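You operate a simulated robot arm through the tools that you are given. There is no shell and no other tool. Be economical: measure what you need, move in short steps, check, and stop when the job is done.

The job below is to be done with a simulated two-armed robot. You get a single attempt, and the scene is never put back.

TASK
Run the blue parts washer until the green lamp lights, then unload it.
Fine: Switch the pump off before opening the lid, stand the tray on the black mat and shut the lid again.

It is judged by the outcome, as a careful person would: the job done as asked, and still so three seconds after it is handed in. It fails if anything else is knocked over, pushed out of place, dropped, spilled or broken. Lids that push on must go on centred and level and be pressed home; caps that screw on are set level and turned clockwise until they are tight.

THE ROBOT
Two 6-joint arms with two-finger parallel grippers on one trunk, on a base that drives. Base frame: it is fixed to the floor where the robot stands at the start and does not move with it; the origin is under the middle of the robot, x ahead of it, y to its left, z up; the surface under the hand at the start is at about z = 0.947. Units: m, degrees, N and s.
The left shoulder is at the start at [0.06, 0.187, 1.197], the right one opposite. With the tool pointing down near the work surface each hand reaches from about 0.28 to 0.62 m from the robot's upright axis, wherever it stands, measured 20 degrees to its own side. Places, roughly: black mat [-0.1, -0.8, 0.8]; blue parts washer [0.4, -0.5, 0.5]; blue washer lid [0.4, -0.5, 0.9]; drain lever [0.2, -0.4, 0.7]; red-knobbed lever [0.4, -0.2, 0.7]. Payload 1.57 kg a hand.
The TCP of each hand is the grasp point between the finger pads, 0.03 m short of the fingertips. In the tool frame z runs along the fingers and y along their closing line. Largest opening 0.11 m; finger width 0.024, thickness 0.012; the body of the gripper, 0.048 by 0.112 m, starts 0.078 m behind the TCP.
Orientation is that of the tool frame in the base frame, as [roll, pitch, yaw] about the fixed x, y, z axes, in that order (R = Rz(yaw) Ry(pitch) Rx(roll)). With the fingers straight down and closing along the base's y, the tool's x points along the base's -x, its y along +y and its z along -z.

THE INTERFACE
- The arms move only by the tool servo_tool. It takes "left_moves", "right_moves" or both (then of equal length, played together; a hand with none holds still); each is a list that holds one entry, the list of rows, each a list of 7 numbers: the shift along the base's x, y, z in m, then the turn, a rotation vector about the base's x, y, z in degrees, then the closure, from 0 (fully open) to 1 (shut). In form: [[[tx, ty, tz, ax, ay, az, gripper], ...]]. A call has 1 to 8 rows; each row is the pose to reach, as a shift and turn from the pose commanded when the call began. Rows are played at 5 a second. More than 0.05 m and 8.6 degrees between two rows, or a gripper value outside its range, and nothing of the call is played. Where a pose cannot be reached the arm comes as near as it can. A force on the tool above 40 N (or 10 N above the force at the start of the call, whichever is more), or a blocked arm, ends the call early, and 0.2 s more pass. Each finger travels about 0.153 m/s and halts on what it meets, pressing with about 26 N; the grip force reading is that of the motor and also rises with nothing between the fingers. The clock runs only during rows and for 0.2 s after the last one: add rows that repeat a pose to give the fingers time. The reply holds the time, the measured pose of the TCP, the force on the tool along the base axes, the opening and the grip force, in the units named above and with some noise, with the torque about the TCP (base axes, N m) and any sound that the robot's microphone picked up, and new pictures: "pictures" is both (left out), scene, wrist or none (wrist: the cameras of the hands that moved).
- Cameras (640 x 400 px; columns grow to the right, rows downward): "scene" is now at [0.003, -0.0511, 1.7432]; the picture's right is [-0.63, -0.78, -0.00], its down [-0.57, 0.46, -0.68] and it looks along [0.53, -0.43, -0.73] (base axes); focal length 258 px, centre (320, 200). "left" rides on the left gripper at [0.07, -0.016, -0.141] in its tool frame; the picture's right is [0.23, 0.97, 0.00], its down [-0.86, 0.20, -0.48] and it looks along [-0.47, 0.11, 0.88] (tool axes); focal length 222 px, centre (320, 200). "right" rides on the right gripper at [0.07, 0.016, -0.141] in its tool frame; the picture's right is [-0.23, 0.97, 0.00], its down [-0.86, -0.20, -0.48] and it looks along [-0.47, -0.11, 0.88] (tool axes); focal length 222 px, centre (320, 200). There is no depth. A picture from a camera that has moved, and an enlarged one, comes with that camera's place and axes in the base frame and with its lens.
- move_column(by): slides the trunk up (or, below 0, down) by that many m; the arms and the scene camera ride with it, the base frame stays. It gives what a move gives, with no picture.
- steer(legs): drives the robot by 1 to 6 legs, each [ahead, left, turn to the left] in m, m and degrees, along the robot's own axes; the way and the turn of a leg run together, so that a leg with both is an arc; at most 1.5 m and 180 degrees a leg. The arms and the cameras ride along, it lands a little off, and it stops where it bumps. It gives what a move gives, and a new picture of the scene camera.
- pan_tilt(pan, tilt): turns the head with the scene camera to pan (to the left, within 86 degrees either way) and tilt (down, from -29 to 69), counted from straight ahead of the robot. It gives what a move gives, and a new picture of the scene camera.
- zoom(camera, box): a new picture of the part [left, top, right, bottom] of that camera's present view, enlarged. The clock stands still meanwhile.
- hand_in(): hands the job in; it is judged then, once.

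Go step by step. Nothing tells you exact positions but the pictures and the camera data: compare them with the known pose of the tool, close in by small moves and look again before you grip or let go. The budget is 120 turns and 260 pictures, counting those below and the enlarged ones. Unless the task says otherwise, let go and move clear before handing in, and close with one line.

The tools are called after ">>>" by a JSON object that holds its "api" and its "payload". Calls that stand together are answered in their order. servo_tool: Moves the arms, as the interface text tells. Its arguments: {"type":"object","properties":{"left_moves":{"type":"array"},"right_moves":{"type":"array"},"pictures":{"type":"string","enum":["both","scene","wrist","none"]}},"required":[]} The other tools are called the same way: move_column (by) slides the trunk up or down; steer (legs) drives the base; pan_tilt (pan, tilt) turns the head that bears the scene camera; zoom (camera, box) takes an enlarged picture of a part of a camera's view; hand_in () hands the job in.

At the start:

```text
clock: 0.0
left_tcp_pos: [0.3433, -0.0088, 1.358]
left_orientation: [-179.9, 0.0, -179.9]
left_ft_force: [-1.0, 0.3, 0.5]
left_moment: [0.03, 0.01, -0.01]
left_width: 0.1101
left_grip_force: 0.1
right_tcp_pos: [0.2606, -0.389, 1.4268]
right_orientation: [-179.9, 0.0, 180.0]
right_ft_force: [-0.2, -0.8, 0.1]
right_moment: [-0.03, -0.01, -0.01]
right_width: 0.11
right_grip_force: 0.1
trunk travel left (down, up): [-0.825, 0.165]
robot x, y, heading: [-0.0004, -0.0033, 0.0]
head pan, tilt: [-39.1, 47.0]
```

scene: 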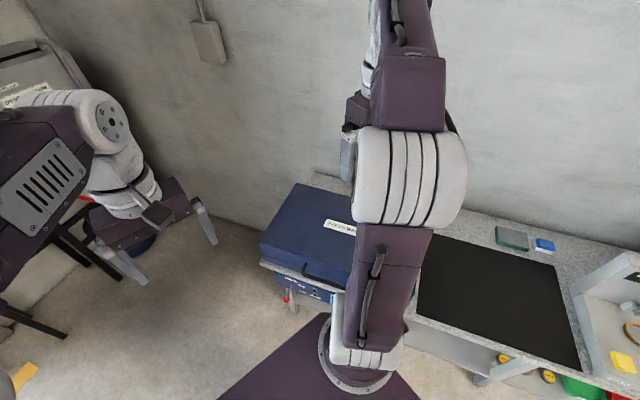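
right: 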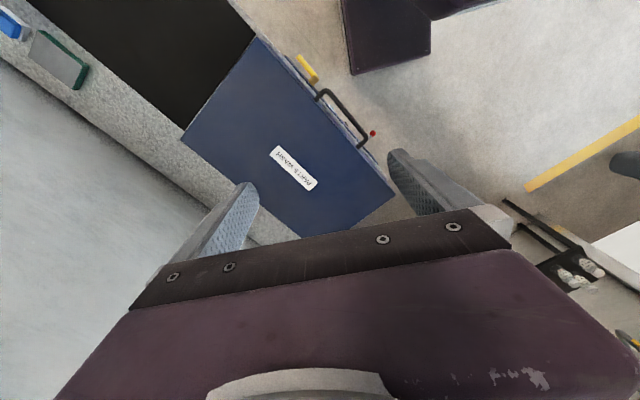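
left: 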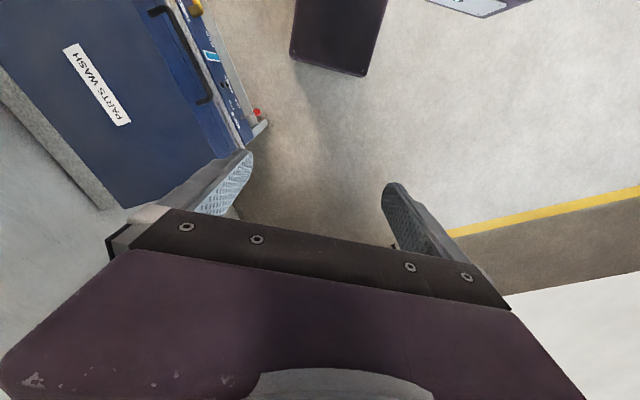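

The washer sits ahead-right with its lid handle facing the robot; the mat is to its right. I'll enlarge the panel to learn the controls.

>>> {"api": "zoom", "payload": {"camera": "scene", "box": [240, 170, 440, 330]}}

>>> {"api": "zoom", "payload": {"camera": "left", "box": [120, 0, 300, 150]}}

```text
2.50 times, centred on (340, 250) of scene
camera zoom: at [0.003, -0.0511, 1.7432], right [-0.63, -0.78, 0.0], down [-0.57, 0.46, -0.68], along [0.53, -0.43, -0.73], focal length 646 px, centre (270, 75)
```

zoom: 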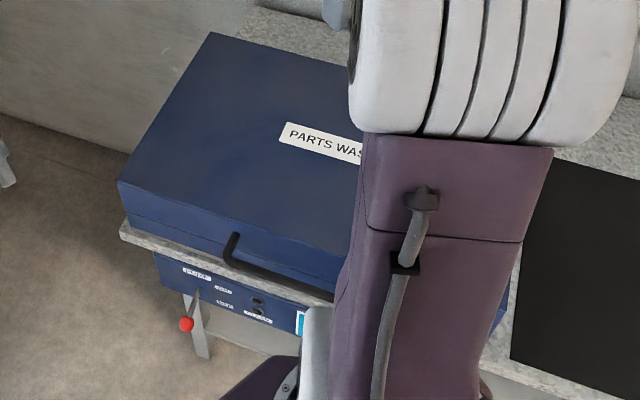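

```text
2.67 times, centred on (210, 75) of left
camera zoom: at [0.2743, -0.0251, 1.5005], right [-0.23, 0.97, 0.0], down [0.86, 0.2, 0.48], along [0.47, 0.11, -0.88], focal length 592 px, centre (613, 533)
```

zoom: 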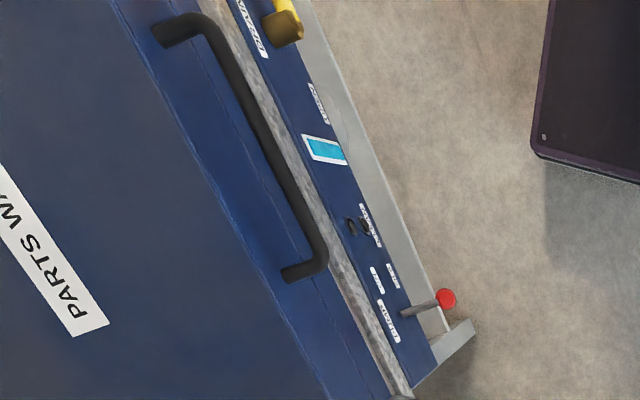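

The panel has a red-knobbed pump lever on the left, lamps, a level window and a yellow drain lever. The washer faces about 59° to my right, so I'll turn to face it.

>>> {"api": "steer", "payload": {"legs": [[0, 0, -59]]}}

>>> {"api": "pan_tilt", "payload": {"pan": 0, "tilt": 55}}

```text
clock: 3.0
left_tcp_pos: [0.1672, -0.2995, 1.3579]
left_orientation: [-179.9, 0.0, 120.5]
left_ft_force: [0.4, 0.6, -0.1]
left_moment: [-0.02, -0.01, 0.02]
left_width: 0.1104
left_grip_force: 0.1
right_tcp_pos: [-0.2021, -0.4226, 1.4272]
right_orientation: [-180.0, -0.1, 120.5]
right_ft_force: [0.0, -0.5, 0.2]
right_moment: [0.01, -0.01, 0.03]
right_width: 0.1099
right_grip_force: 0.0
trunk travel left (down, up): [-0.825, 0.165]
robot x, y, heading: [-0.0003, 0.0013, -59.5]
head pan, tilt: [-39.1, 47.0]
camera scene: at [-0.041, -0.0279, 1.7432], right [-0.99, 0.15, 0.0], down [0.11, 0.72, -0.68], along [-0.1, -0.67, -0.73], focal length 258 px, centre (320, 200)
```

scene: 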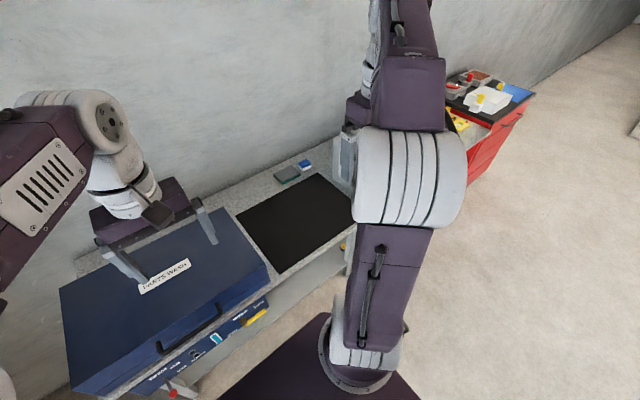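

```text
clock: 4.1
left_tcp_pos: [0.1678, -0.3006, 1.3577]
left_orientation: [-180.0, 0.0, 120.5]
left_ft_force: [-0.4, 0.4, 0.0]
left_moment: [0.03, -0.01, 0.02]
left_width: 0.1102
left_grip_force: 0.1
right_tcp_pos: [-0.202, -0.4229, 1.4269]
right_orientation: [-180.0, 0.0, 120.5]
right_ft_force: [-0.7, -0.2, 0.5]
right_moment: [0.0, 0.0, 0.0]
right_width: 0.11
right_grip_force: 0.0
trunk travel left (down, up): [-0.825, 0.165]
robot x, y, heading: [-0.0003, -0.0, -59.1]
head pan, tilt: [0.0, 55.0]
camera scene: at [0.0072, -0.0112, 1.7326], right [-0.86, -0.51, 0.0], down [-0.42, 0.71, -0.57], along [0.29, -0.49, -0.82], focal length 258 px, centre (320, 200)
```

scene: 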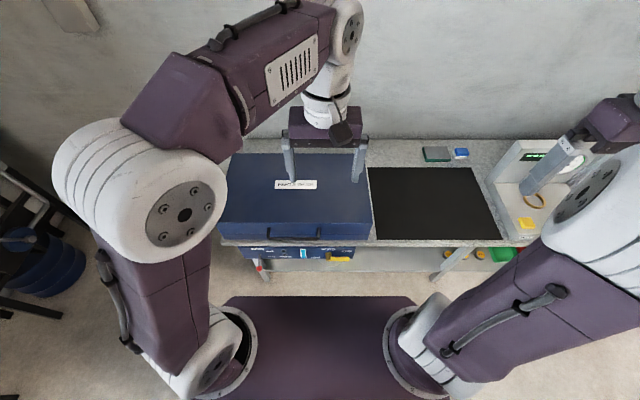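

I'm now squarely facing the bench. I'll enlarge the panel for labels.

>>> {"api": "zoom", "payload": {"camera": "scene", "box": [230, 215, 370, 295]}}

>>> {"api": "zoom", "payload": {"camera": "scene", "box": [200, 130, 560, 300]}}

```text
4.57 times, centred on (300, 255) of scene
camera zoom: at [0.0072, -0.0112, 1.7326], right [-0.86, -0.51, 0.0], down [-0.42, 0.71, -0.57], along [0.29, -0.49, -0.82], focal length 1182 px, centre (411, -51)
```

zoom: 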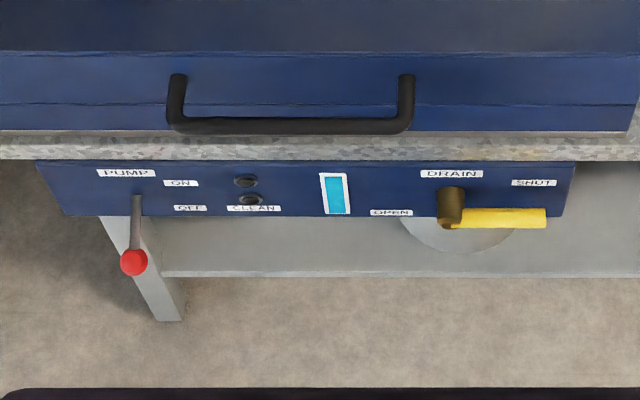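

```text
1.78 times, centred on (380, 215) of scene
camera zoom: at [0.0072, -0.0112, 1.7326], right [-0.86, -0.51, 0.0], down [-0.42, 0.71, -0.57], along [0.29, -0.49, -0.82], focal length 460 px, centre (213, 173)
```

zoom: 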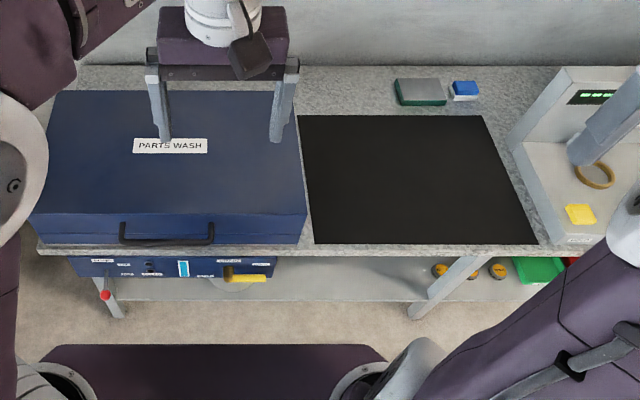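

Pump lever seems to be down (OFF), drain at SHUT. I'll view the washer from the left wrist camera for triangulation.

>>> {"api": "zoom", "payload": {"camera": "left", "box": [0, 0, 640, 400]}}

>>> {"api": "zoom", "payload": {"camera": "right", "box": [0, 0, 640, 400]}}

```text
1.00 times, centred on (320, 200) of left (not enlarged: the box is as wide or as high as the picture)
camera zoom: at [0.1184, -0.2487, 1.5005], right [0.72, 0.69, 0.0], down [0.61, -0.64, 0.48], along [0.33, -0.35, -0.88], focal length 222 px, centre (320, 200)
```

zoom: 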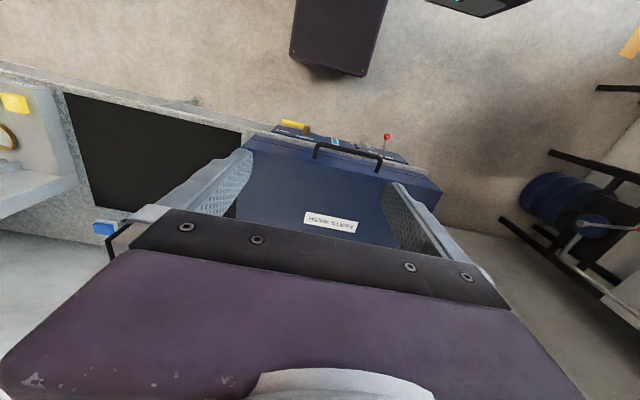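

```text
1.00 times, centred on (320, 200) of right (not enlarged: the box is as wide or as high as the picture)
camera zoom: at [-0.2232, -0.3533, 1.5676], right [0.95, 0.3, 0.0], down [0.26, -0.84, 0.48], along [0.14, -0.46, -0.88], focal length 222 px, centre (320, 200)
```

zoom: 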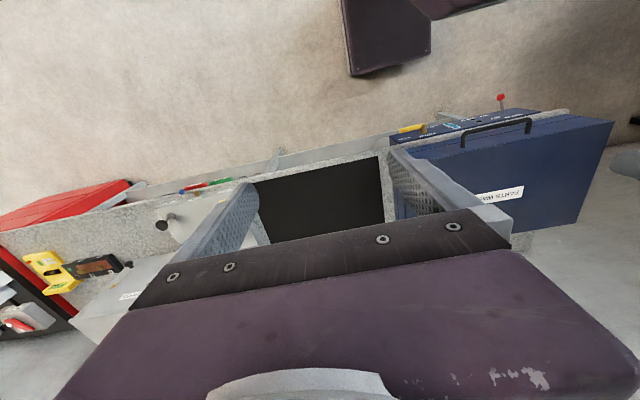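

Knob is near fwd 0.40, left 0.26, z 0.67 (robot frame); the lid handle is around fwd 0.43, z 0.9. I'll back up for room, then lower the column and tip the left hand forward to look at the panel.

>>> {"api": "steer", "payload": {"legs": [[-0.22, 0, 0]]}}

>>> {"api": "servo_tool", "payload": {"left_moves": [[[0, 0, 0, -6.8, -4.1, 0, 1], [0, 0, 0, -13.6, -8.2, 0, 1], [0, 0, 0, -20.4, -12.3, 0, 1], [0, 0, 0, -27.2, -16.4, 0, 1], [0, 0, 0, -34, -20.5, 0, 1], [0, 0, 0, -40.8, -24.6, 0, 1], [0, 0, 0, -47.6, -28.7, 0, 1], [0, 0, 0, -54.4, -32.8, 0, 1]]], "pictures": "both"}}

```text
clock: 5.8
left_tcp_pos: [0.058, -0.1152, 1.3576]
left_orientation: [180.0, -0.2, 120.6]
left_ft_force: [0.5, 0.2, -0.1]
left_moment: [0.04, 0.0, 0.03]
left_width: 0.1102
left_grip_force: 0.1
right_tcp_pos: [-0.3107, -0.2388, 1.4268]
right_orientation: [180.0, -0.2, 120.7]
right_ft_force: [0.1, 0.5, -0.9]
right_moment: [0.01, 0.03, 0.0]
right_width: 0.1099
right_grip_force: 0.1
trunk travel left (down, up): [-0.825, 0.165]
robot x, y, heading: [-0.1101, 0.186, -59.5]
head pan, tilt: [0.0, 55.0]
camera scene: at [-0.1015, 0.1726, 1.7325], right [-0.86, -0.51, 0.0], down [-0.42, 0.71, -0.57], along [0.29, -0.49, -0.82], focal length 258 px, centre (320, 200)
```

scene: 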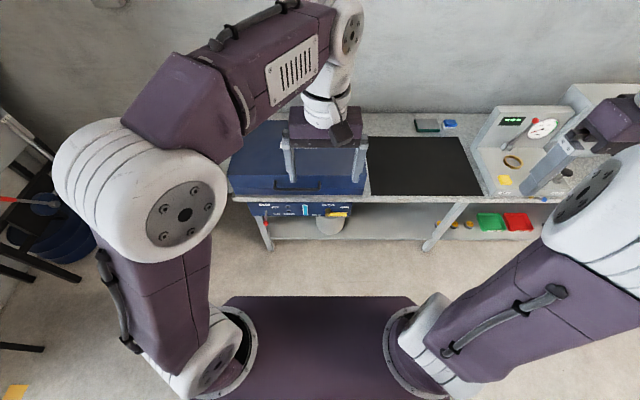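

```text
clock: 7.6
left_tcp_pos: [0.0565, -0.1129, 1.3589]
left_orientation: [179.1, 63.5, 120.1]
left_ft_force: [-0.9, -0.3, -0.2]
left_moment: [-0.02, -0.01, 0.0]
left_width: 0.0
left_grip_force: 21.4
right_tcp_pos: [-0.312, -0.2356, 1.4266]
right_orientation: [179.9, 0.0, 120.7]
right_ft_force: [-0.1, 0.9, -0.7]
right_moment: [0.01, -0.01, 0.03]
right_width: 0.11
right_grip_force: 0.2
trunk travel left (down, up): [-0.825, 0.165]
robot x, y, heading: [-0.1122, 0.1876, -59.2]
head pan, tilt: [0.0, 55.0]
camera scene: at [-0.104, 0.1763, 1.7326], right [-0.86, -0.51, 0.0], down [-0.42, 0.7, -0.57], along [0.29, -0.49, -0.82], focal length 258 px, centre (320, 200)
camera left: at [-0.0379, 0.0149, 1.3592], right [0.79, 0.59, -0.2], down [0.14, 0.14, 0.98], along [0.6, -0.8, 0.03], focal length 222 px, centre (320, 200)
```

scene: 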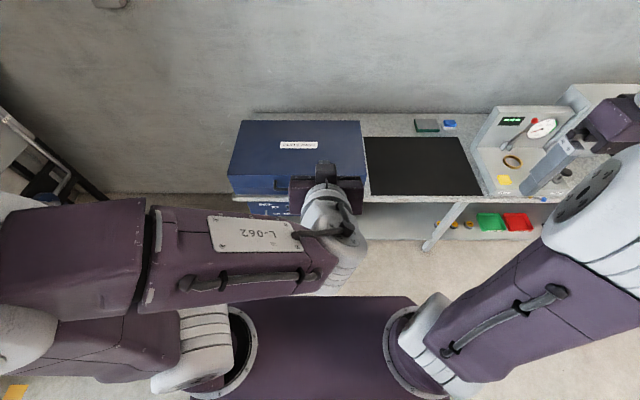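
left: 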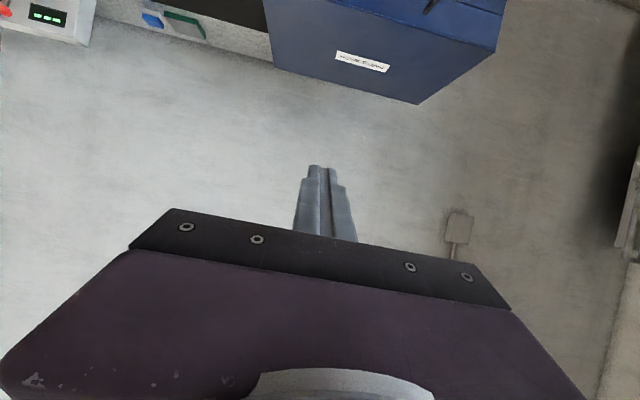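

I'll lower the trunk to see the panel from the front.

>>> {"api": "move_column", "payload": {"by": -0.55}}

>>> {"api": "pan_tilt", "payload": {"pan": 10, "tilt": 30}}

>>> {"api": "zoom", "payload": {"camera": "left", "box": [0, 0, 640, 400]}}

```text
refused: -0.55 is not a number from -0.4 to 0.4
```

```text
clock: 8.5
left_tcp_pos: [0.0575, -0.1114, 1.3587]
left_orientation: [179.2, 63.5, 120.0]
left_ft_force: [-0.6, -0.1, -0.1]
left_moment: [0.03, -0.01, 0.01]
left_width: 0.0
left_grip_force: 21.6
right_tcp_pos: [-0.3122, -0.2345, 1.4277]
right_orientation: [180.0, 0.0, 120.7]
right_ft_force: [0.3, 0.2, -0.2]
right_moment: [0.0, 0.02, -0.02]
right_width: 0.1098
right_grip_force: 0.1
trunk travel left (down, up): [-0.825, 0.165]
robot x, y, heading: [-0.1093, 0.1879, -59.6]
head pan, tilt: [10.0, 30.0]
camera scene: at [-0.0817, 0.1702, 1.7685], right [-0.76, -0.65, 0.0], down [-0.33, 0.38, -0.87], along [0.56, -0.66, -0.5], focal length 258 px, centre (320, 200)
```

scene: 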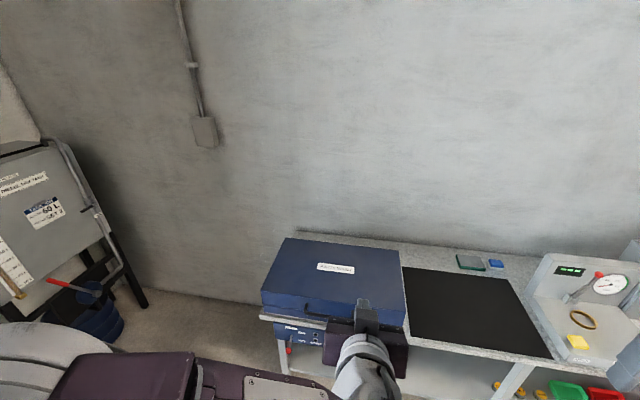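

```text
1.00 times, centred on (320, 200) of left (not enlarged: the box is as wide or as high as the picture)
camera zoom: at [-0.0377, 0.0152, 1.3596], right [0.79, 0.59, -0.2], down [0.14, 0.14, 0.98], along [0.6, -0.8, 0.03], focal length 222 px, centre (320, 200)
```

zoom: 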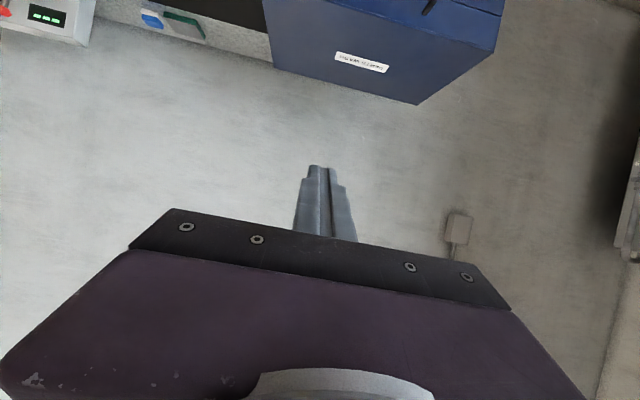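

The limit is 0.4 per call, so I'll lower in two moves.

>>> {"api": "move_column", "payload": {"by": -0.4}}

>>> {"api": "pan_tilt", "payload": {"pan": 15, "tilt": 45}}

>>> {"api": "zoom", "payload": {"camera": "left", "box": [0, 0, 640, 400]}}

```text
clock: 12.3
left_tcp_pos: [0.0565, -0.112, 0.9575]
left_orientation: [179.2, 63.5, 120.1]
left_ft_force: [-0.4, 0.9, 0.5]
left_moment: [0.0, 0.01, 0.0]
left_width: 0.0
left_grip_force: 20.8
right_tcp_pos: [-0.3129, -0.2365, 1.0273]
right_orientation: [180.0, 0.0, 120.7]
right_ft_force: [0.4, -0.3, 0.3]
right_moment: [-0.02, -0.05, 0.0]
right_width: 0.1101
right_grip_force: 0.0
trunk travel left (down, up): [-0.425, 0.565]
robot x, y, heading: [-0.1089, 0.1896, -59.2]
head pan, tilt: [10.0, 30.0]
```

```text
clock: 13.1
left_tcp_pos: [0.0569, -0.1112, 0.9584]
left_orientation: [179.1, 63.5, 120.0]
left_ft_force: [0.0, 0.4, 0.2]
left_moment: [-0.01, -0.02, 0.02]
left_width: 0.0
left_grip_force: 21.2
right_tcp_pos: [-0.3129, -0.2359, 1.027]
right_orientation: [-180.0, 0.0, 120.7]
right_ft_force: [1.2, -0.2, -0.6]
right_moment: [-0.01, -0.01, -0.04]
right_width: 0.11
right_grip_force: 0.2
trunk travel left (down, up): [-0.425, 0.565]
robot x, y, heading: [-0.1108, 0.1894, -59.2]
head pan, tilt: [15.0, 45.0]
camera scene: at [-0.0824, 0.1818, 1.346], right [-0.7, -0.72, 0.0], down [-0.51, 0.49, -0.71], along [0.51, -0.49, -0.71], focal length 258 px, centre (320, 200)
```

scene: 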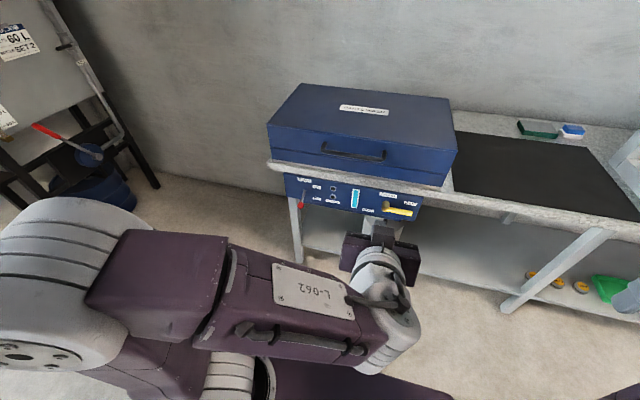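

```text
1.00 times, centred on (320, 200) of left (not enlarged: the box is as wide or as high as the picture)
camera zoom: at [-0.0377, 0.0151, 0.9594], right [0.79, 0.59, -0.2], down [0.14, 0.14, 0.98], along [0.6, -0.8, 0.03], focal length 222 px, centre (320, 200)
```

zoom: 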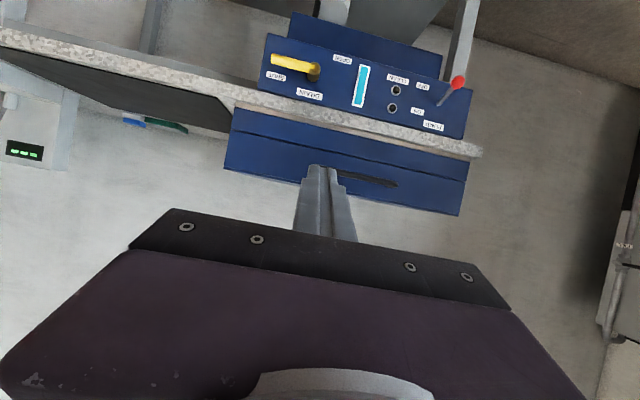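

>>> {"api": "zoom", "payload": {"camera": "left", "box": [220, 0, 500, 220]}}

>>> {"api": "zoom", "payload": {"camera": "scene", "box": [260, 80, 460, 230]}}

```text
1.82 times, centred on (360, 110) of left
camera zoom: at [-0.0377, 0.0151, 0.9594], right [0.79, 0.59, -0.2], down [0.14, 0.14, 0.98], along [0.6, -0.8, 0.03], focal length 404 px, centre (247, 364)
```

zoom: 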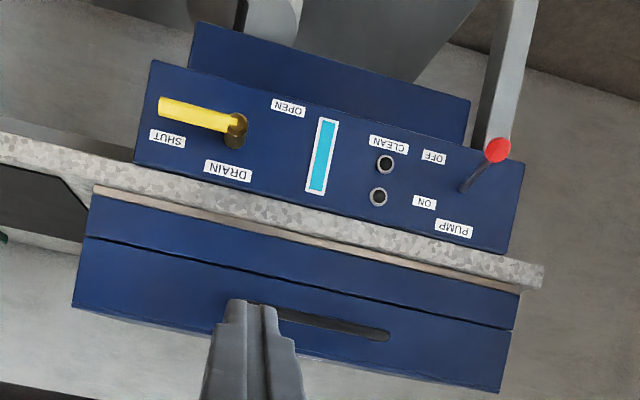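

```text
2.67 times, centred on (360, 155) of scene
camera zoom: at [-0.0824, 0.1818, 1.346], right [-0.7, -0.72, 0.0], down [-0.51, 0.49, -0.71], along [0.51, -0.49, -0.71], focal length 689 px, centre (213, 320)
```

zoom: 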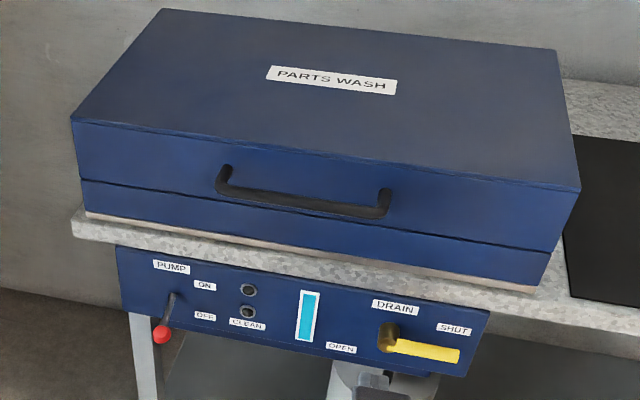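

Knob at [0.424, -0.213, 0.680], lever pivot about [0.455, -0.259, 0.699], lever down = OFF. I'll move the left hand in front of the knob, then close in.

>>> {"api": "servo_tool", "payload": {"left_moves": [[[0.028, 0.017, -0.033, 0, 0, 0, 1], [0.057, 0.034, -0.066, 0, 0, 0, 1], [0.085, 0.051, -0.099, 0, 0, 0, 1], [0.113, 0.068, -0.132, 0, 0, 0, 1], [0.141, 0.084, -0.165, 0, 0, 0, 1], [0.17, 0.101, -0.198, 0, 0, 0, 1], [0.198, 0.118, -0.231, 0, 0, 0, 1], [0.226, 0.135, -0.262, 0, 0, 0, 1]]]}}

```text
clock: 14.9
left_tcp_pos: [0.1988, -0.1752, 0.7975]
left_orientation: [178.4, 63.2, 119.6]
left_ft_force: [-0.7, -0.2, -0.2]
left_moment: [0.0, 0.02, 0.03]
left_width: 0.0
left_grip_force: 21.4
left hand out of reach, approached as far as the arm can: row 2, 3, 4, 5, 6, 7, 8
right_tcp_pos: [-0.3115, -0.2353, 1.0257]
right_orientation: [-180.0, 0.0, 120.7]
right_ft_force: [-0.1, 0.1, -0.1]
right_moment: [0.04, -0.01, 0.03]
right_width: 0.1101
right_grip_force: 0.0
trunk travel left (down, up): [-0.425, 0.565]
robot x, y, heading: [-0.1098, 0.1885, -59.2]
head pan, tilt: [15.0, 45.0]
camera scene: at [-0.0819, 0.1807, 1.3459], right [-0.7, -0.72, 0.0], down [-0.51, 0.49, -0.71], along [0.51, -0.49, -0.71], focal length 258 px, centre (320, 200)
camera left: at [0.1047, -0.0481, 0.8], right [0.78, 0.59, -0.19], down [0.14, 0.13, 0.98], along [0.6, -0.8, 0.02], focal length 222 px, centre (320, 200)
```

scene: 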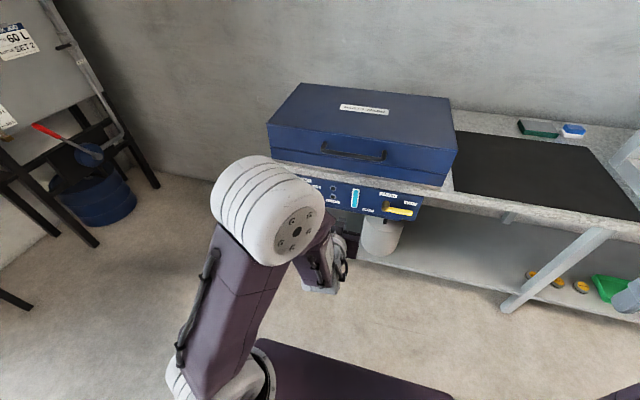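
left: 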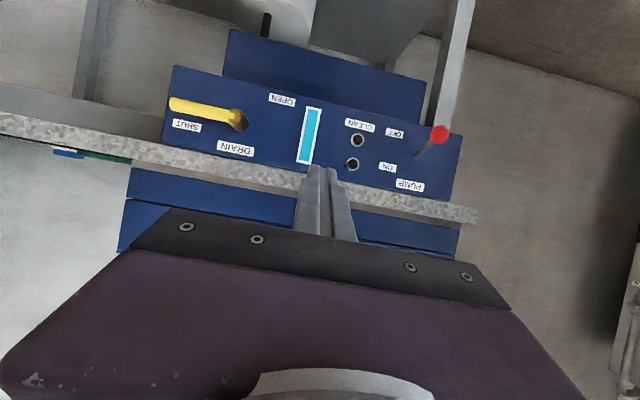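

The arm stalled from being too folded; it now sits in front of the panel. I'll go out to the pre-grasp point diagonally.

>>> {"api": "servo_tool", "payload": {"left_moves": [[[0.031, 0.005, -0.018, 0, 0, 0, 0.5], [0.061, 0.01, -0.036, 0, 0, 0, 0.5], [0.092, 0.016, -0.054, 0, 0, 0, 0.5], [0.123, 0.021, -0.072, 0, 0, 0, 0.5], [0.153, 0.026, -0.09, 0, 0, 0, 0.5], [0.184, 0.031, -0.108, 0, 0, 0, 0.5], [0.184, 0.031, -0.108, 0, 0, 0, 0.5]]]}}

```text
clock: 16.5
left_tcp_pos: [0.3111, -0.2091, 0.7183]
left_orientation: [169.7, 61.9, 114.6]
left_ft_force: [0.7, 0.3, 0.4]
left_moment: [0.0, 0.02, -0.03]
left_width: 0.055
left_grip_force: 0.1
left hand out of reach, approached as far as the arm can: row 1, 2, 3, 4, 5, 6, 7
right_tcp_pos: [-0.3131, -0.2343, 1.0266]
right_orientation: [-179.9, 0.0, 120.7]
right_ft_force: [0.4, 0.1, 0.4]
right_moment: [0.01, -0.01, -0.04]
right_width: 0.1099
right_grip_force: 0.0
trunk travel left (down, up): [-0.425, 0.565]
robot x, y, heading: [-0.1106, 0.1904, -59.1]
head pan, tilt: [15.0, 45.0]
camera scene: at [-0.0825, 0.1821, 1.346], right [-0.7, -0.72, 0.0], down [-0.51, 0.49, -0.71], along [0.51, -0.49, -0.71], focal length 258 px, centre (320, 200)
camera left: at [0.2106, -0.0871, 0.7221], right [0.76, 0.64, -0.12], down [0.08, 0.09, 0.99], along [0.64, -0.77, 0.01], focal length 222 px, centre (320, 200)
```

scene: 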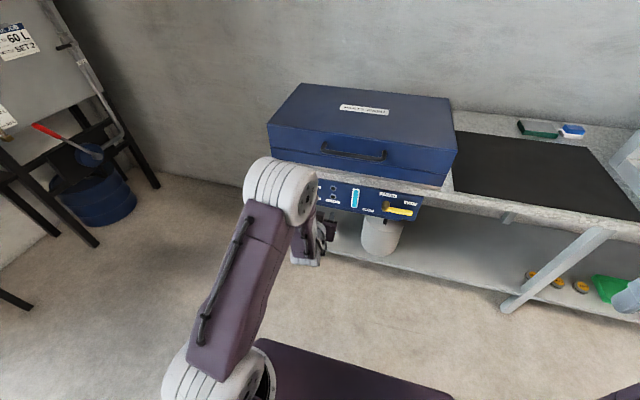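
left: 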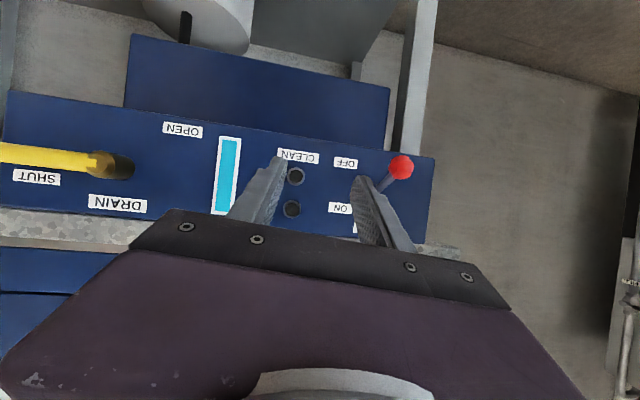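

The arm is too folded (wrist too close to the shoulder). I'll back the base off 0.13 m to make room.

>>> {"api": "steer", "payload": {"legs": [[-0.13, 0, 0]]}}

```text
clock: 17.8
left_tcp_pos: [0.2444, -0.0957, 0.7198]
left_orientation: [169.7, 61.9, 114.6]
left_ft_force: [0.2, -0.4, 0.0]
left_moment: [0.0, 0.01, -0.02]
left_width: 0.0549
left_grip_force: 0.1
right_tcp_pos: [-0.3794, -0.1218, 1.027]
right_orientation: [-180.0, 0.1, 120.6]
right_ft_force: [0.7, -0.2, -0.8]
right_moment: [-0.04, -0.04, 0.02]
right_width: 0.1102
right_grip_force: 0.0
trunk travel left (down, up): [-0.425, 0.565]
robot x, y, heading: [-0.1766, 0.2992, -59.2]
head pan, tilt: [15.0, 45.0]
camera scene: at [-0.1498, 0.2956, 1.346], right [-0.7, -0.71, 0.0], down [-0.51, 0.49, -0.71], along [0.51, -0.5, -0.71], focal length 258 px, centre (320, 200)
```

scene: 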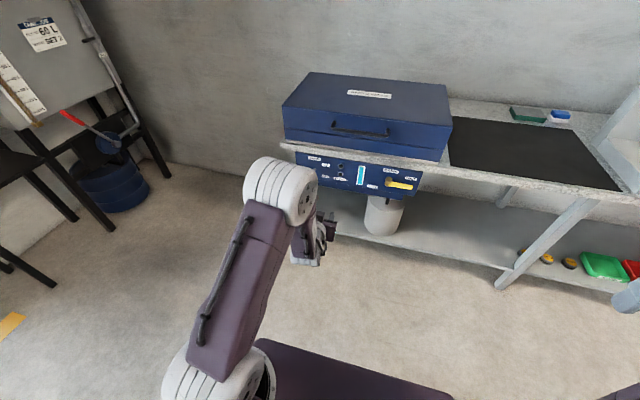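

>>> {"api": "servo_tool", "payload": {"left_moves": [[[0.01, 0.0, 0, -3.2, 3.6, -3, 0.5], [0.03, 0.0, -0.01, -3.2, 3.6, -3, 0.5], [0.03, 0.0, -0.01, -3.2, 3.6, -3, 0.5]]], "pictures": "wrist"}}

```text
clock: 18.6
left_tcp_pos: [0.2431, -0.1088, 0.7207]
left_orientation: [171.1, 62.0, 115.3]
left_ft_force: [-0.2, -0.1, 0.3]
left_moment: [-0.03, 0.01, -0.02]
left_width: 0.0549
left_grip_force: 0.0
left hand out of reach, approached as far as the arm can: row 1, 2, 3
right_tcp_pos: [-0.3798, -0.1222, 1.027]
right_orientation: [179.9, 0.0, 120.5]
right_ft_force: [-0.3, 0.4, 0.9]
right_moment: [0.01, -0.03, 0.0]
right_width: 0.1099
right_grip_force: 0.1
trunk travel left (down, up): [-0.425, 0.565]
robot x, y, heading: [-0.1772, 0.2957, -59.4]
head pan, tilt: [15.0, 45.0]
camera left: at [0.1441, 0.0138, 0.7248], right [0.77, 0.63, -0.13], down [0.09, 0.09, 0.99], along [0.63, -0.77, 0.01], focal length 222 px, centre (320, 200)
```

left: 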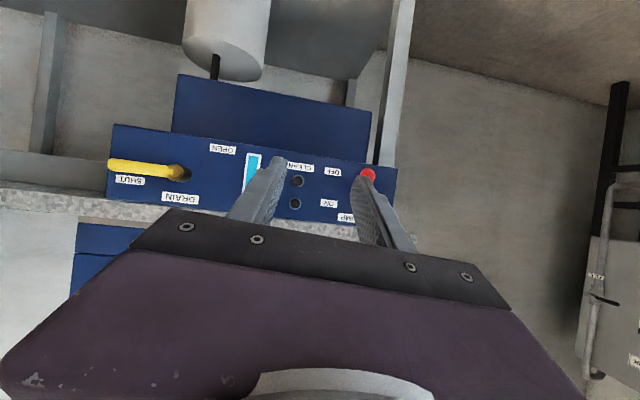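

>>> {"api": "servo_tool", "payload": {"left_moves": [[[0.03, -0.015, -0.006, 0, 0, 0, 0.5], [0.06, -0.025, -0.012, 0, 0, 0, 0.5], [0.09, -0.03, -0.018, 0, 0, 0, 0.5], [0.12, -0.035, -0.024, 0, 0, 0, 0.5], [0.14, -0.035, -0.03, 0, 0, 0, 0.5], [0.14, -0.035, -0.03, 0, 0, 0, 0.5]]], "pictures": "wrist"}}

```text
clock: 19.9
left_tcp_pos: [0.3159, -0.182, 0.6936]
left_orientation: [169.8, 61.6, 115.5]
left_ft_force: [0.6, -0.9, 0.2]
left_moment: [0.0, -0.05, -0.05]
left_width: 0.0551
left_grip_force: 0.1
left hand out of reach, approached as far as the arm can: row 1, 2, 3, 4, 5, 6
right_tcp_pos: [-0.3796, -0.1232, 1.0267]
right_orientation: [-179.9, 0.0, 120.6]
right_ft_force: [-1.0, 0.6, 0.4]
right_moment: [-0.04, -0.03, 0.02]
right_width: 0.1101
right_grip_force: 0.0
trunk travel left (down, up): [-0.425, 0.565]
robot x, y, heading: [-0.1825, 0.299, -59.5]
head pan, tilt: [15.0, 45.0]
camera left: at [0.2139, -0.0626, 0.697], right [0.75, 0.65, -0.12], down [0.09, 0.08, 0.99], along [0.65, -0.76, 0.01], focal length 222 px, centre (320, 200)
```

left: 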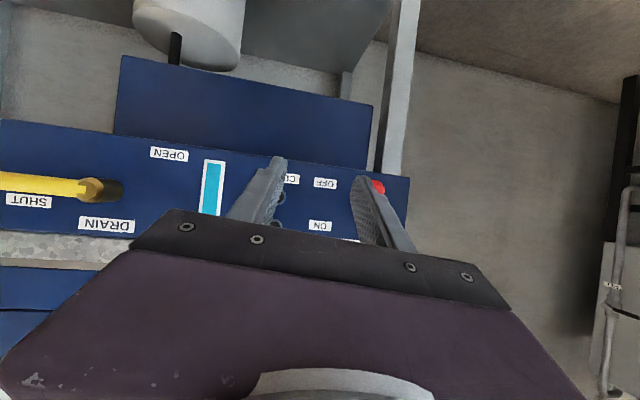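

Leftward reach is what is limited; I'll strafe the base left 0.18 m so the knob comes closer to straight ahead.

>>> {"api": "steer", "payload": {"legs": [[-0.06, 0.18, 0]]}}

>>> {"api": "servo_tool", "payload": {"left_moves": [[[0.0, -0.0, 0, -3.2, 3.6, -3, 0.5], [0.0, -0.0, -0.0, -3.2, 3.6, -3, 0.5]]], "pictures": "both"}}

```text
clock: 21.5
left_tcp_pos: [0.4397, -0.0396, 0.6921]
left_orientation: [169.9, 61.5, 115.6]
left_ft_force: [0.4, 1.4, -0.8]
left_moment: [-0.01, 0.01, -0.03]
left_width: 0.0551
left_grip_force: 0.0
right_tcp_pos: [-0.2546, 0.0209, 1.0267]
right_orientation: [-179.9, -0.1, 120.6]
right_ft_force: [1.2, 0.0, -0.2]
right_moment: [0.0, 0.01, 0.01]
right_width: 0.1102
right_grip_force: 0.1
trunk travel left (down, up): [-0.425, 0.565]
robot x, y, heading: [-0.0562, 0.4401, -59.3]
head pan, tilt: [15.0, 45.0]
camera scene: at [-0.0247, 0.4378, 1.346], right [-0.7, -0.72, 0.0], down [-0.51, 0.49, -0.71], along [0.51, -0.49, -0.71], focal length 258 px, centre (320, 200)
```

scene: 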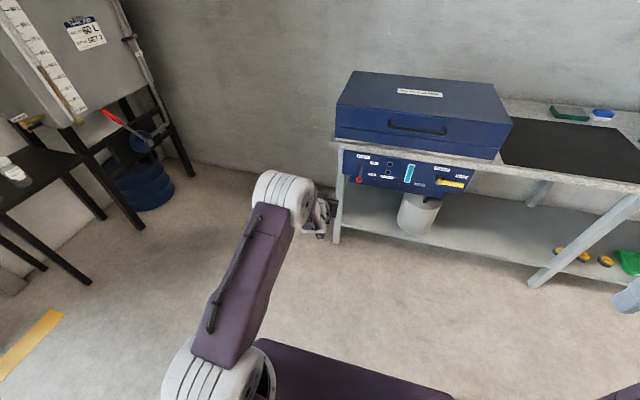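

```text
clock: 22.1
left_tcp_pos: [0.4385, -0.0406, 0.6932]
left_orientation: [169.8, 61.6, 115.6]
left_ft_force: [0.0, 0.0, 0.6]
left_moment: [0.0, 0.01, -0.02]
left_width: 0.0551
left_grip_force: 0.1
left hand out of reach, approached as far as the arm can: row 1, 2
right_tcp_pos: [-0.2554, 0.0207, 1.0261]
right_orientation: [179.9, 0.1, 120.7]
right_ft_force: [0.6, 1.1, 0.1]
right_moment: [-0.03, -0.01, -0.03]
right_width: 0.11
right_grip_force: 0.0
trunk travel left (down, up): [-0.425, 0.565]
robot x, y, heading: [-0.0555, 0.4475, -59.2]
head pan, tilt: [15.0, 45.0]
camera scene: at [-0.0255, 0.4368, 1.346], right [-0.7, -0.72, 0.0], down [-0.51, 0.49, -0.71], along [0.51, -0.49, -0.71], focal length 258 px, centre (320, 200)
camera left: at [0.3374, 0.0802, 0.6972], right [0.75, 0.65, -0.12], down [0.08, 0.08, 0.99], along [0.65, -0.76, 0.01], focal length 222 px, centre (320, 200)
```

scene: 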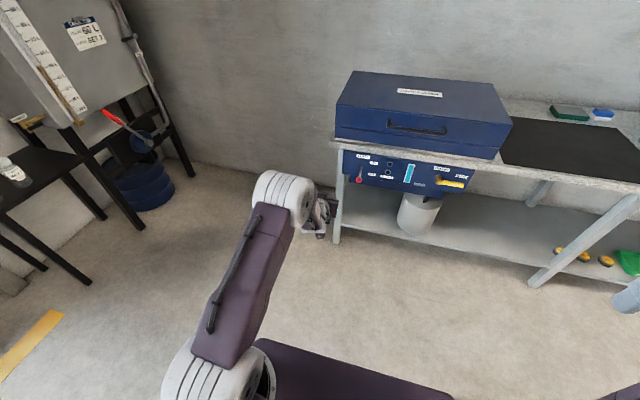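
left: 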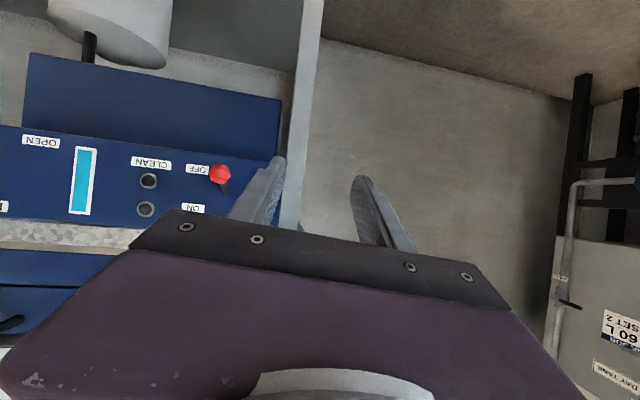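

>>> {"api": "servo_tool", "payload": {"left_moves": [[[-0.015, -0.03, 0, 0, 0, 0, 0.5], [-0.03, -0.055, 0, 0, 0, 0, 0.5], [-0.045, -0.08, 0, 0, 0, 0, 0.5], [-0.055, -0.103, 0, 0, 0, 0, 0.5], [-0.055, -0.103, 0, 0, 0, 0, 0.5]]], "pictures": "wrist"}}

```text
clock: 23.3
left_tcp_pos: [0.3855, -0.1431, 0.6916]
left_orientation: [169.8, 61.5, 115.5]
left_ft_force: [-0.1, 0.5, 0.1]
left_moment: [-0.03, 0.0, -0.03]
left_width: 0.055
left_grip_force: 0.0
right_tcp_pos: [-0.2561, 0.0208, 1.0273]
right_orientation: [-179.9, 0.0, 120.6]
right_ft_force: [-0.9, -0.7, -1.1]
right_moment: [-0.01, 0.0, 0.0]
right_width: 0.1099
right_grip_force: 0.2
trunk travel left (down, up): [-0.425, 0.565]
robot x, y, heading: [-0.0534, 0.4389, -59.2]
head pan, tilt: [15.0, 45.0]
camera left: at [0.2831, -0.0222, 0.6962], right [0.75, 0.65, -0.12], down [0.08, 0.08, 0.99], along [0.65, -0.76, 0.01], focal length 222 px, centre (320, 200)
```

left: 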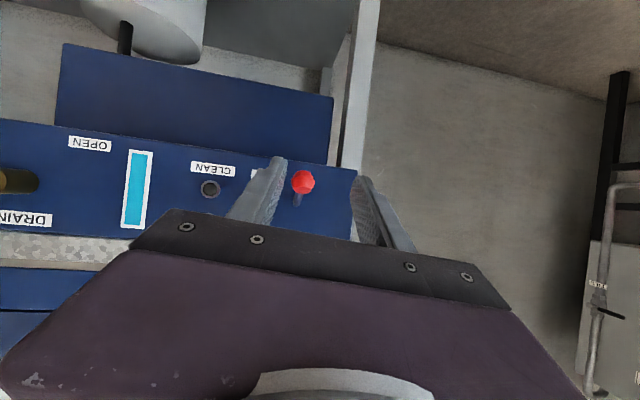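

Reach is fine now. Knob re-measured at [0.423, -0.216, 0.681]; straighten the wrist and advance so it lies between the fingers.

>>> {"api": "servo_tool", "payload": {"left_moves": [[[0, 0, 0, -3.2, 3.6, -3, 0.5], [0.01, -0.018, -0.003, -3.2, 3.6, -3, 0.5], [0.02, -0.036, -0.006, -3.2, 3.6, -3, 0.5], [0.028, -0.055, -0.009, -3.2, 3.6, -3, 0.5], [0.036, -0.07, -0.01, -3.2, 3.6, -3, 0.5], [0.036, -0.07, -0.01, -3.2, 3.6, -3, 0.5]]], "pictures": "both"}}

```text
clock: 24.7
left_tcp_pos: [0.4132, -0.2011, 0.6828]
left_orientation: [179.9, 62.6, 121.4]
left_ft_force: [0.7, 0.4, 0.4]
left_moment: [-0.01, 0.0, -0.01]
left_width: 0.055
left_grip_force: 0.0
left hand out of reach, approached as far as the arm can: row 4, 5, 6
right_tcp_pos: [-0.2552, 0.0205, 1.0274]
right_orientation: [-180.0, 0.0, 120.6]
right_ft_force: [0.2, 0.3, 0.4]
right_moment: [-0.03, -0.01, -0.03]
right_width: 0.1101
right_grip_force: 0.0
trunk travel left (down, up): [-0.425, 0.565]
robot x, y, heading: [-0.0569, 0.4412, -59.4]
head pan, tilt: [15.0, 45.0]
camera scene: at [-0.0254, 0.4372, 1.346], right [-0.7, -0.72, 0.0], down [-0.51, 0.49, -0.71], along [0.51, -0.49, -0.71], focal length 258 px, centre (320, 200)
camera left: at [0.3173, -0.0757, 0.6868], right [0.78, 0.6, -0.2], down [0.15, 0.13, 0.98], along [0.61, -0.79, 0.01], focal length 222 px, centre (320, 200)
```

scene: 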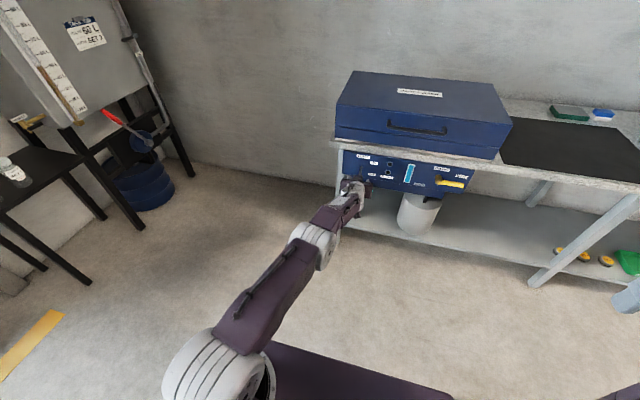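
left: 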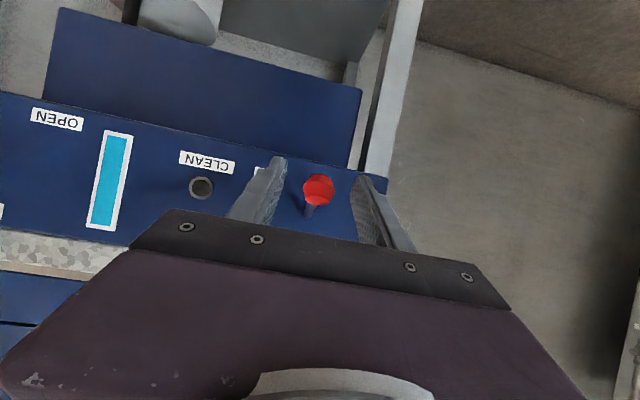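

Now the arm is at full stretch. I'll pull the hand back 0.09 m and drive ahead by the same amount.

>>> {"api": "servo_tool", "payload": {"left_moves": [[[-0.015, 0.025, 0, 0, 0, 0, 0.5], [-0.03, 0.05, 0, 0, 0, 0, 0.5], [-0.046, 0.077, 0, 0, 0, 0, 0.5], [-0.046, 0.077, 0, 0, 0, 0, 0.5]]], "pictures": "none"}}

>>> {"api": "steer", "payload": {"legs": [[0.08, 0, 0]]}}

>>> {"api": "zoom", "payload": {"camera": "left", "box": [0, 0, 640, 400]}}

```text
clock: 25.7
left_tcp_pos: [0.3678, -0.1245, 0.6834]
left_orientation: [179.7, 62.6, 121.4]
left_ft_force: [0.2, 0.3, 0.3]
left_moment: [0.02, 0.03, -0.04]
left_width: 0.0549
left_grip_force: 0.1
left hand out of reach, approached as far as the arm can: row 1
right_tcp_pos: [-0.2564, 0.0195, 1.0273]
right_orientation: [-179.9, 0.1, 120.6]
right_ft_force: [-0.2, -0.2, 0.4]
right_moment: [-0.05, 0.03, -0.01]
right_width: 0.1099
right_grip_force: 0.0
trunk travel left (down, up): [-0.425, 0.565]
robot x, y, heading: [-0.0532, 0.4415, -59.2]
head pan, tilt: [15.0, 45.0]
```

```text
clock: 26.8
left_tcp_pos: [0.4078, -0.194, 0.6817]
left_orientation: [179.7, 62.4, 121.4]
left_ft_force: [-0.1, 0.2, 0.2]
left_moment: [0.02, 0.0, 0.01]
left_width: 0.055
left_grip_force: 0.0
right_tcp_pos: [-0.2151, -0.0502, 1.0259]
right_orientation: [-180.0, -0.1, 120.7]
right_ft_force: [0.1, -0.3, 0.7]
right_moment: [0.01, 0.01, 0.02]
right_width: 0.1099
right_grip_force: 0.1
trunk travel left (down, up): [-0.425, 0.565]
robot x, y, heading: [-0.0123, 0.3739, -59.3]
head pan, tilt: [15.0, 45.0]
camera scene: at [0.016, 0.3667, 1.346], right [-0.7, -0.71, 0.0], down [-0.51, 0.5, -0.71], along [0.5, -0.49, -0.71], focal length 258 px, centre (320, 200)
```

scene: 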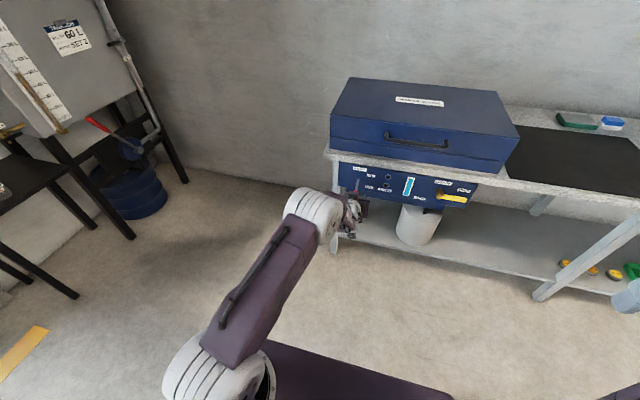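

```text
1.00 times, centred on (320, 200) of left (not enlarged: the box is as wide or as high as the picture)
camera zoom: at [0.3125, -0.068, 0.6853], right [0.78, 0.6, -0.2], down [0.15, 0.13, 0.98], along [0.61, -0.79, 0.01], focal length 222 px, centre (320, 200)
```

zoom: 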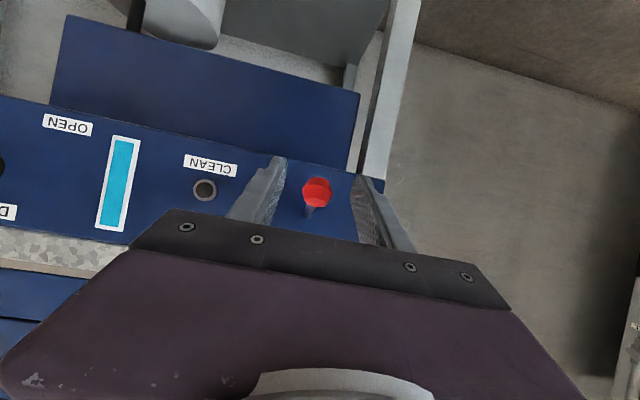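

Knob is between the fingers; advance 0.025 m and close on it.

>>> {"api": "servo_tool", "payload": {"left_moves": [[[0.007, -0.012, -0.001, 0, 0, 0, 0.5], [0.0135, -0.023, -0.002, 0, 0, 0, 0.5], [0.0135, -0.023, -0.002, 0, 0, 0, 0.7], [0.0135, -0.023, -0.002, 0, 0, 0, 0.9], [0.0135, -0.023, -0.002, 0, 0, 0, 0.95], [0.0135, -0.023, -0.002, 0, 0, 0, 0.95]]], "pictures": "wrist"}}

```text
clock: 28.2
left_tcp_pos: [0.4222, -0.2148, 0.6808]
left_orientation: [179.8, 62.7, 121.4]
left_ft_force: [3.2, 2.6, 0.2]
left_moment: [0.01, 0.01, -0.02]
left_width: 0.0251
left_grip_force: 36.3
right_tcp_pos: [-0.214, -0.0483, 1.0261]
right_orientation: [180.0, 0.0, 120.5]
right_ft_force: [-1.4, 0.5, -0.5]
right_moment: [0.03, -0.02, 0.03]
right_width: 0.1099
right_grip_force: 0.1
trunk travel left (down, up): [-0.425, 0.565]
robot x, y, heading: [-0.0128, 0.3714, -59.5]
head pan, tilt: [15.0, 45.0]
camera left: at [0.3265, -0.0905, 0.6843], right [0.78, 0.6, -0.2], down [0.15, 0.13, 0.98], along [0.61, -0.79, 0.01], focal length 222 px, centre (320, 200)
```

left: 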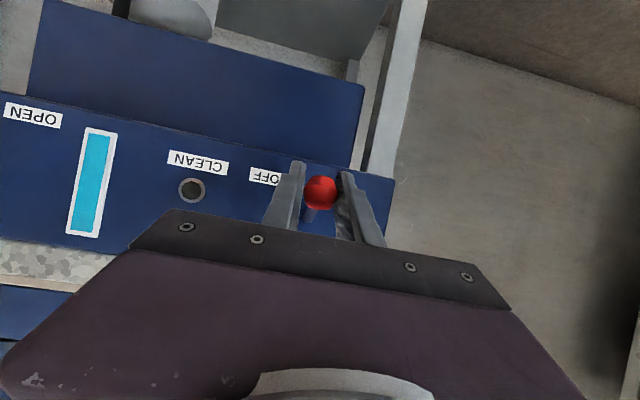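

Gripped (25 mm knob). Now lift the lever along its arc toward ON.

>>> {"api": "servo_tool", "payload": {"left_moves": [[[-0.001, 0.002, 0.006, 0, 0, 0, 0.95], [-0.001, 0.002, 0.012, 0, 0, 0, 0.95], [-0.0015, 0.0026, 0.018, 0, 0, 0, 0.95], [-0.0015, 0.0025, 0.024, 0, 0, 0, 0.95], [-0.001, 0.002, 0.03, 0, 0, 0, 0.95], [-0.001, 0.001, 0.036, 0, 0, 0, 0.95], [0.001, -0.001, 0.041, 0, 0, 0, 0.95]]], "pictures": "wrist"}}

```text
clock: 29.8
left_tcp_pos: [0.4222, -0.2194, 0.7282]
left_orientation: [179.7, 63.3, 121.3]
left_ft_force: [2.3, -0.5, 4.2]
left_moment: [-0.22, -0.18, -0.03]
left_width: 0.0098
left_grip_force: 18.3
right_tcp_pos: [-0.216, -0.0488, 1.0265]
right_orientation: [180.0, 0.0, 120.6]
right_ft_force: [0.6, -0.8, -1.6]
right_moment: [-0.02, -0.02, -0.01]
right_width: 0.11
right_grip_force: 0.0
trunk travel left (down, up): [-0.425, 0.565]
robot x, y, heading: [-0.0116, 0.3725, -59.4]
head pan, tilt: [15.0, 45.0]
camera left: at [0.3277, -0.0933, 0.7294], right [0.78, 0.6, -0.2], down [0.15, 0.14, 0.98], along [0.61, -0.79, 0.02], focal length 222 px, centre (320, 200)
```

left: 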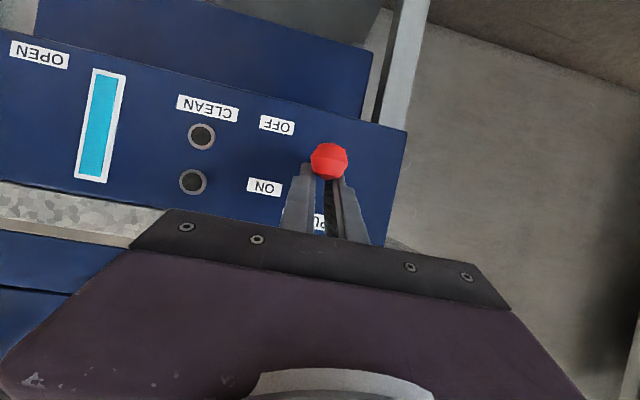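

The knob slipped downward out of the pads, half raised. I'll open and see where the lever rests.

>>> {"api": "servo_tool", "payload": {"left_moves": [[[0, 0, 0, 0, 0, 0, 0.6], [0, 0, 0, 0, 0, 0, 0.5], [0, 0, 0, 0, 0, 0, 0.5]]], "pictures": "wrist"}}

```text
clock: 30.6
left_tcp_pos: [0.4231, -0.2171, 0.7208]
left_orientation: [179.7, 62.5, 121.3]
left_ft_force: [-0.4, 0.5, 0.0]
left_moment: [0.02, 0.0, -0.03]
left_width: 0.0549
left_grip_force: 0.1
right_tcp_pos: [-0.2146, -0.0484, 1.0272]
right_orientation: [180.0, 0.0, 120.6]
right_ft_force: [0.3, -0.5, 0.3]
right_moment: [-0.03, 0.01, -0.02]
right_width: 0.1099
right_grip_force: 0.0
trunk travel left (down, up): [-0.425, 0.565]
robot x, y, heading: [-0.0117, 0.3759, -59.6]
head pan, tilt: [15.0, 45.0]
camera left: at [0.3271, -0.0916, 0.7255], right [0.78, 0.6, -0.2], down [0.15, 0.13, 0.98], along [0.61, -0.79, 0.01], focal length 222 px, centre (320, 200)
```

left: 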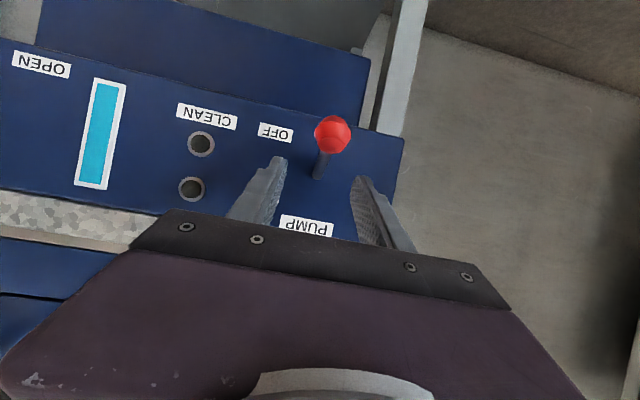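

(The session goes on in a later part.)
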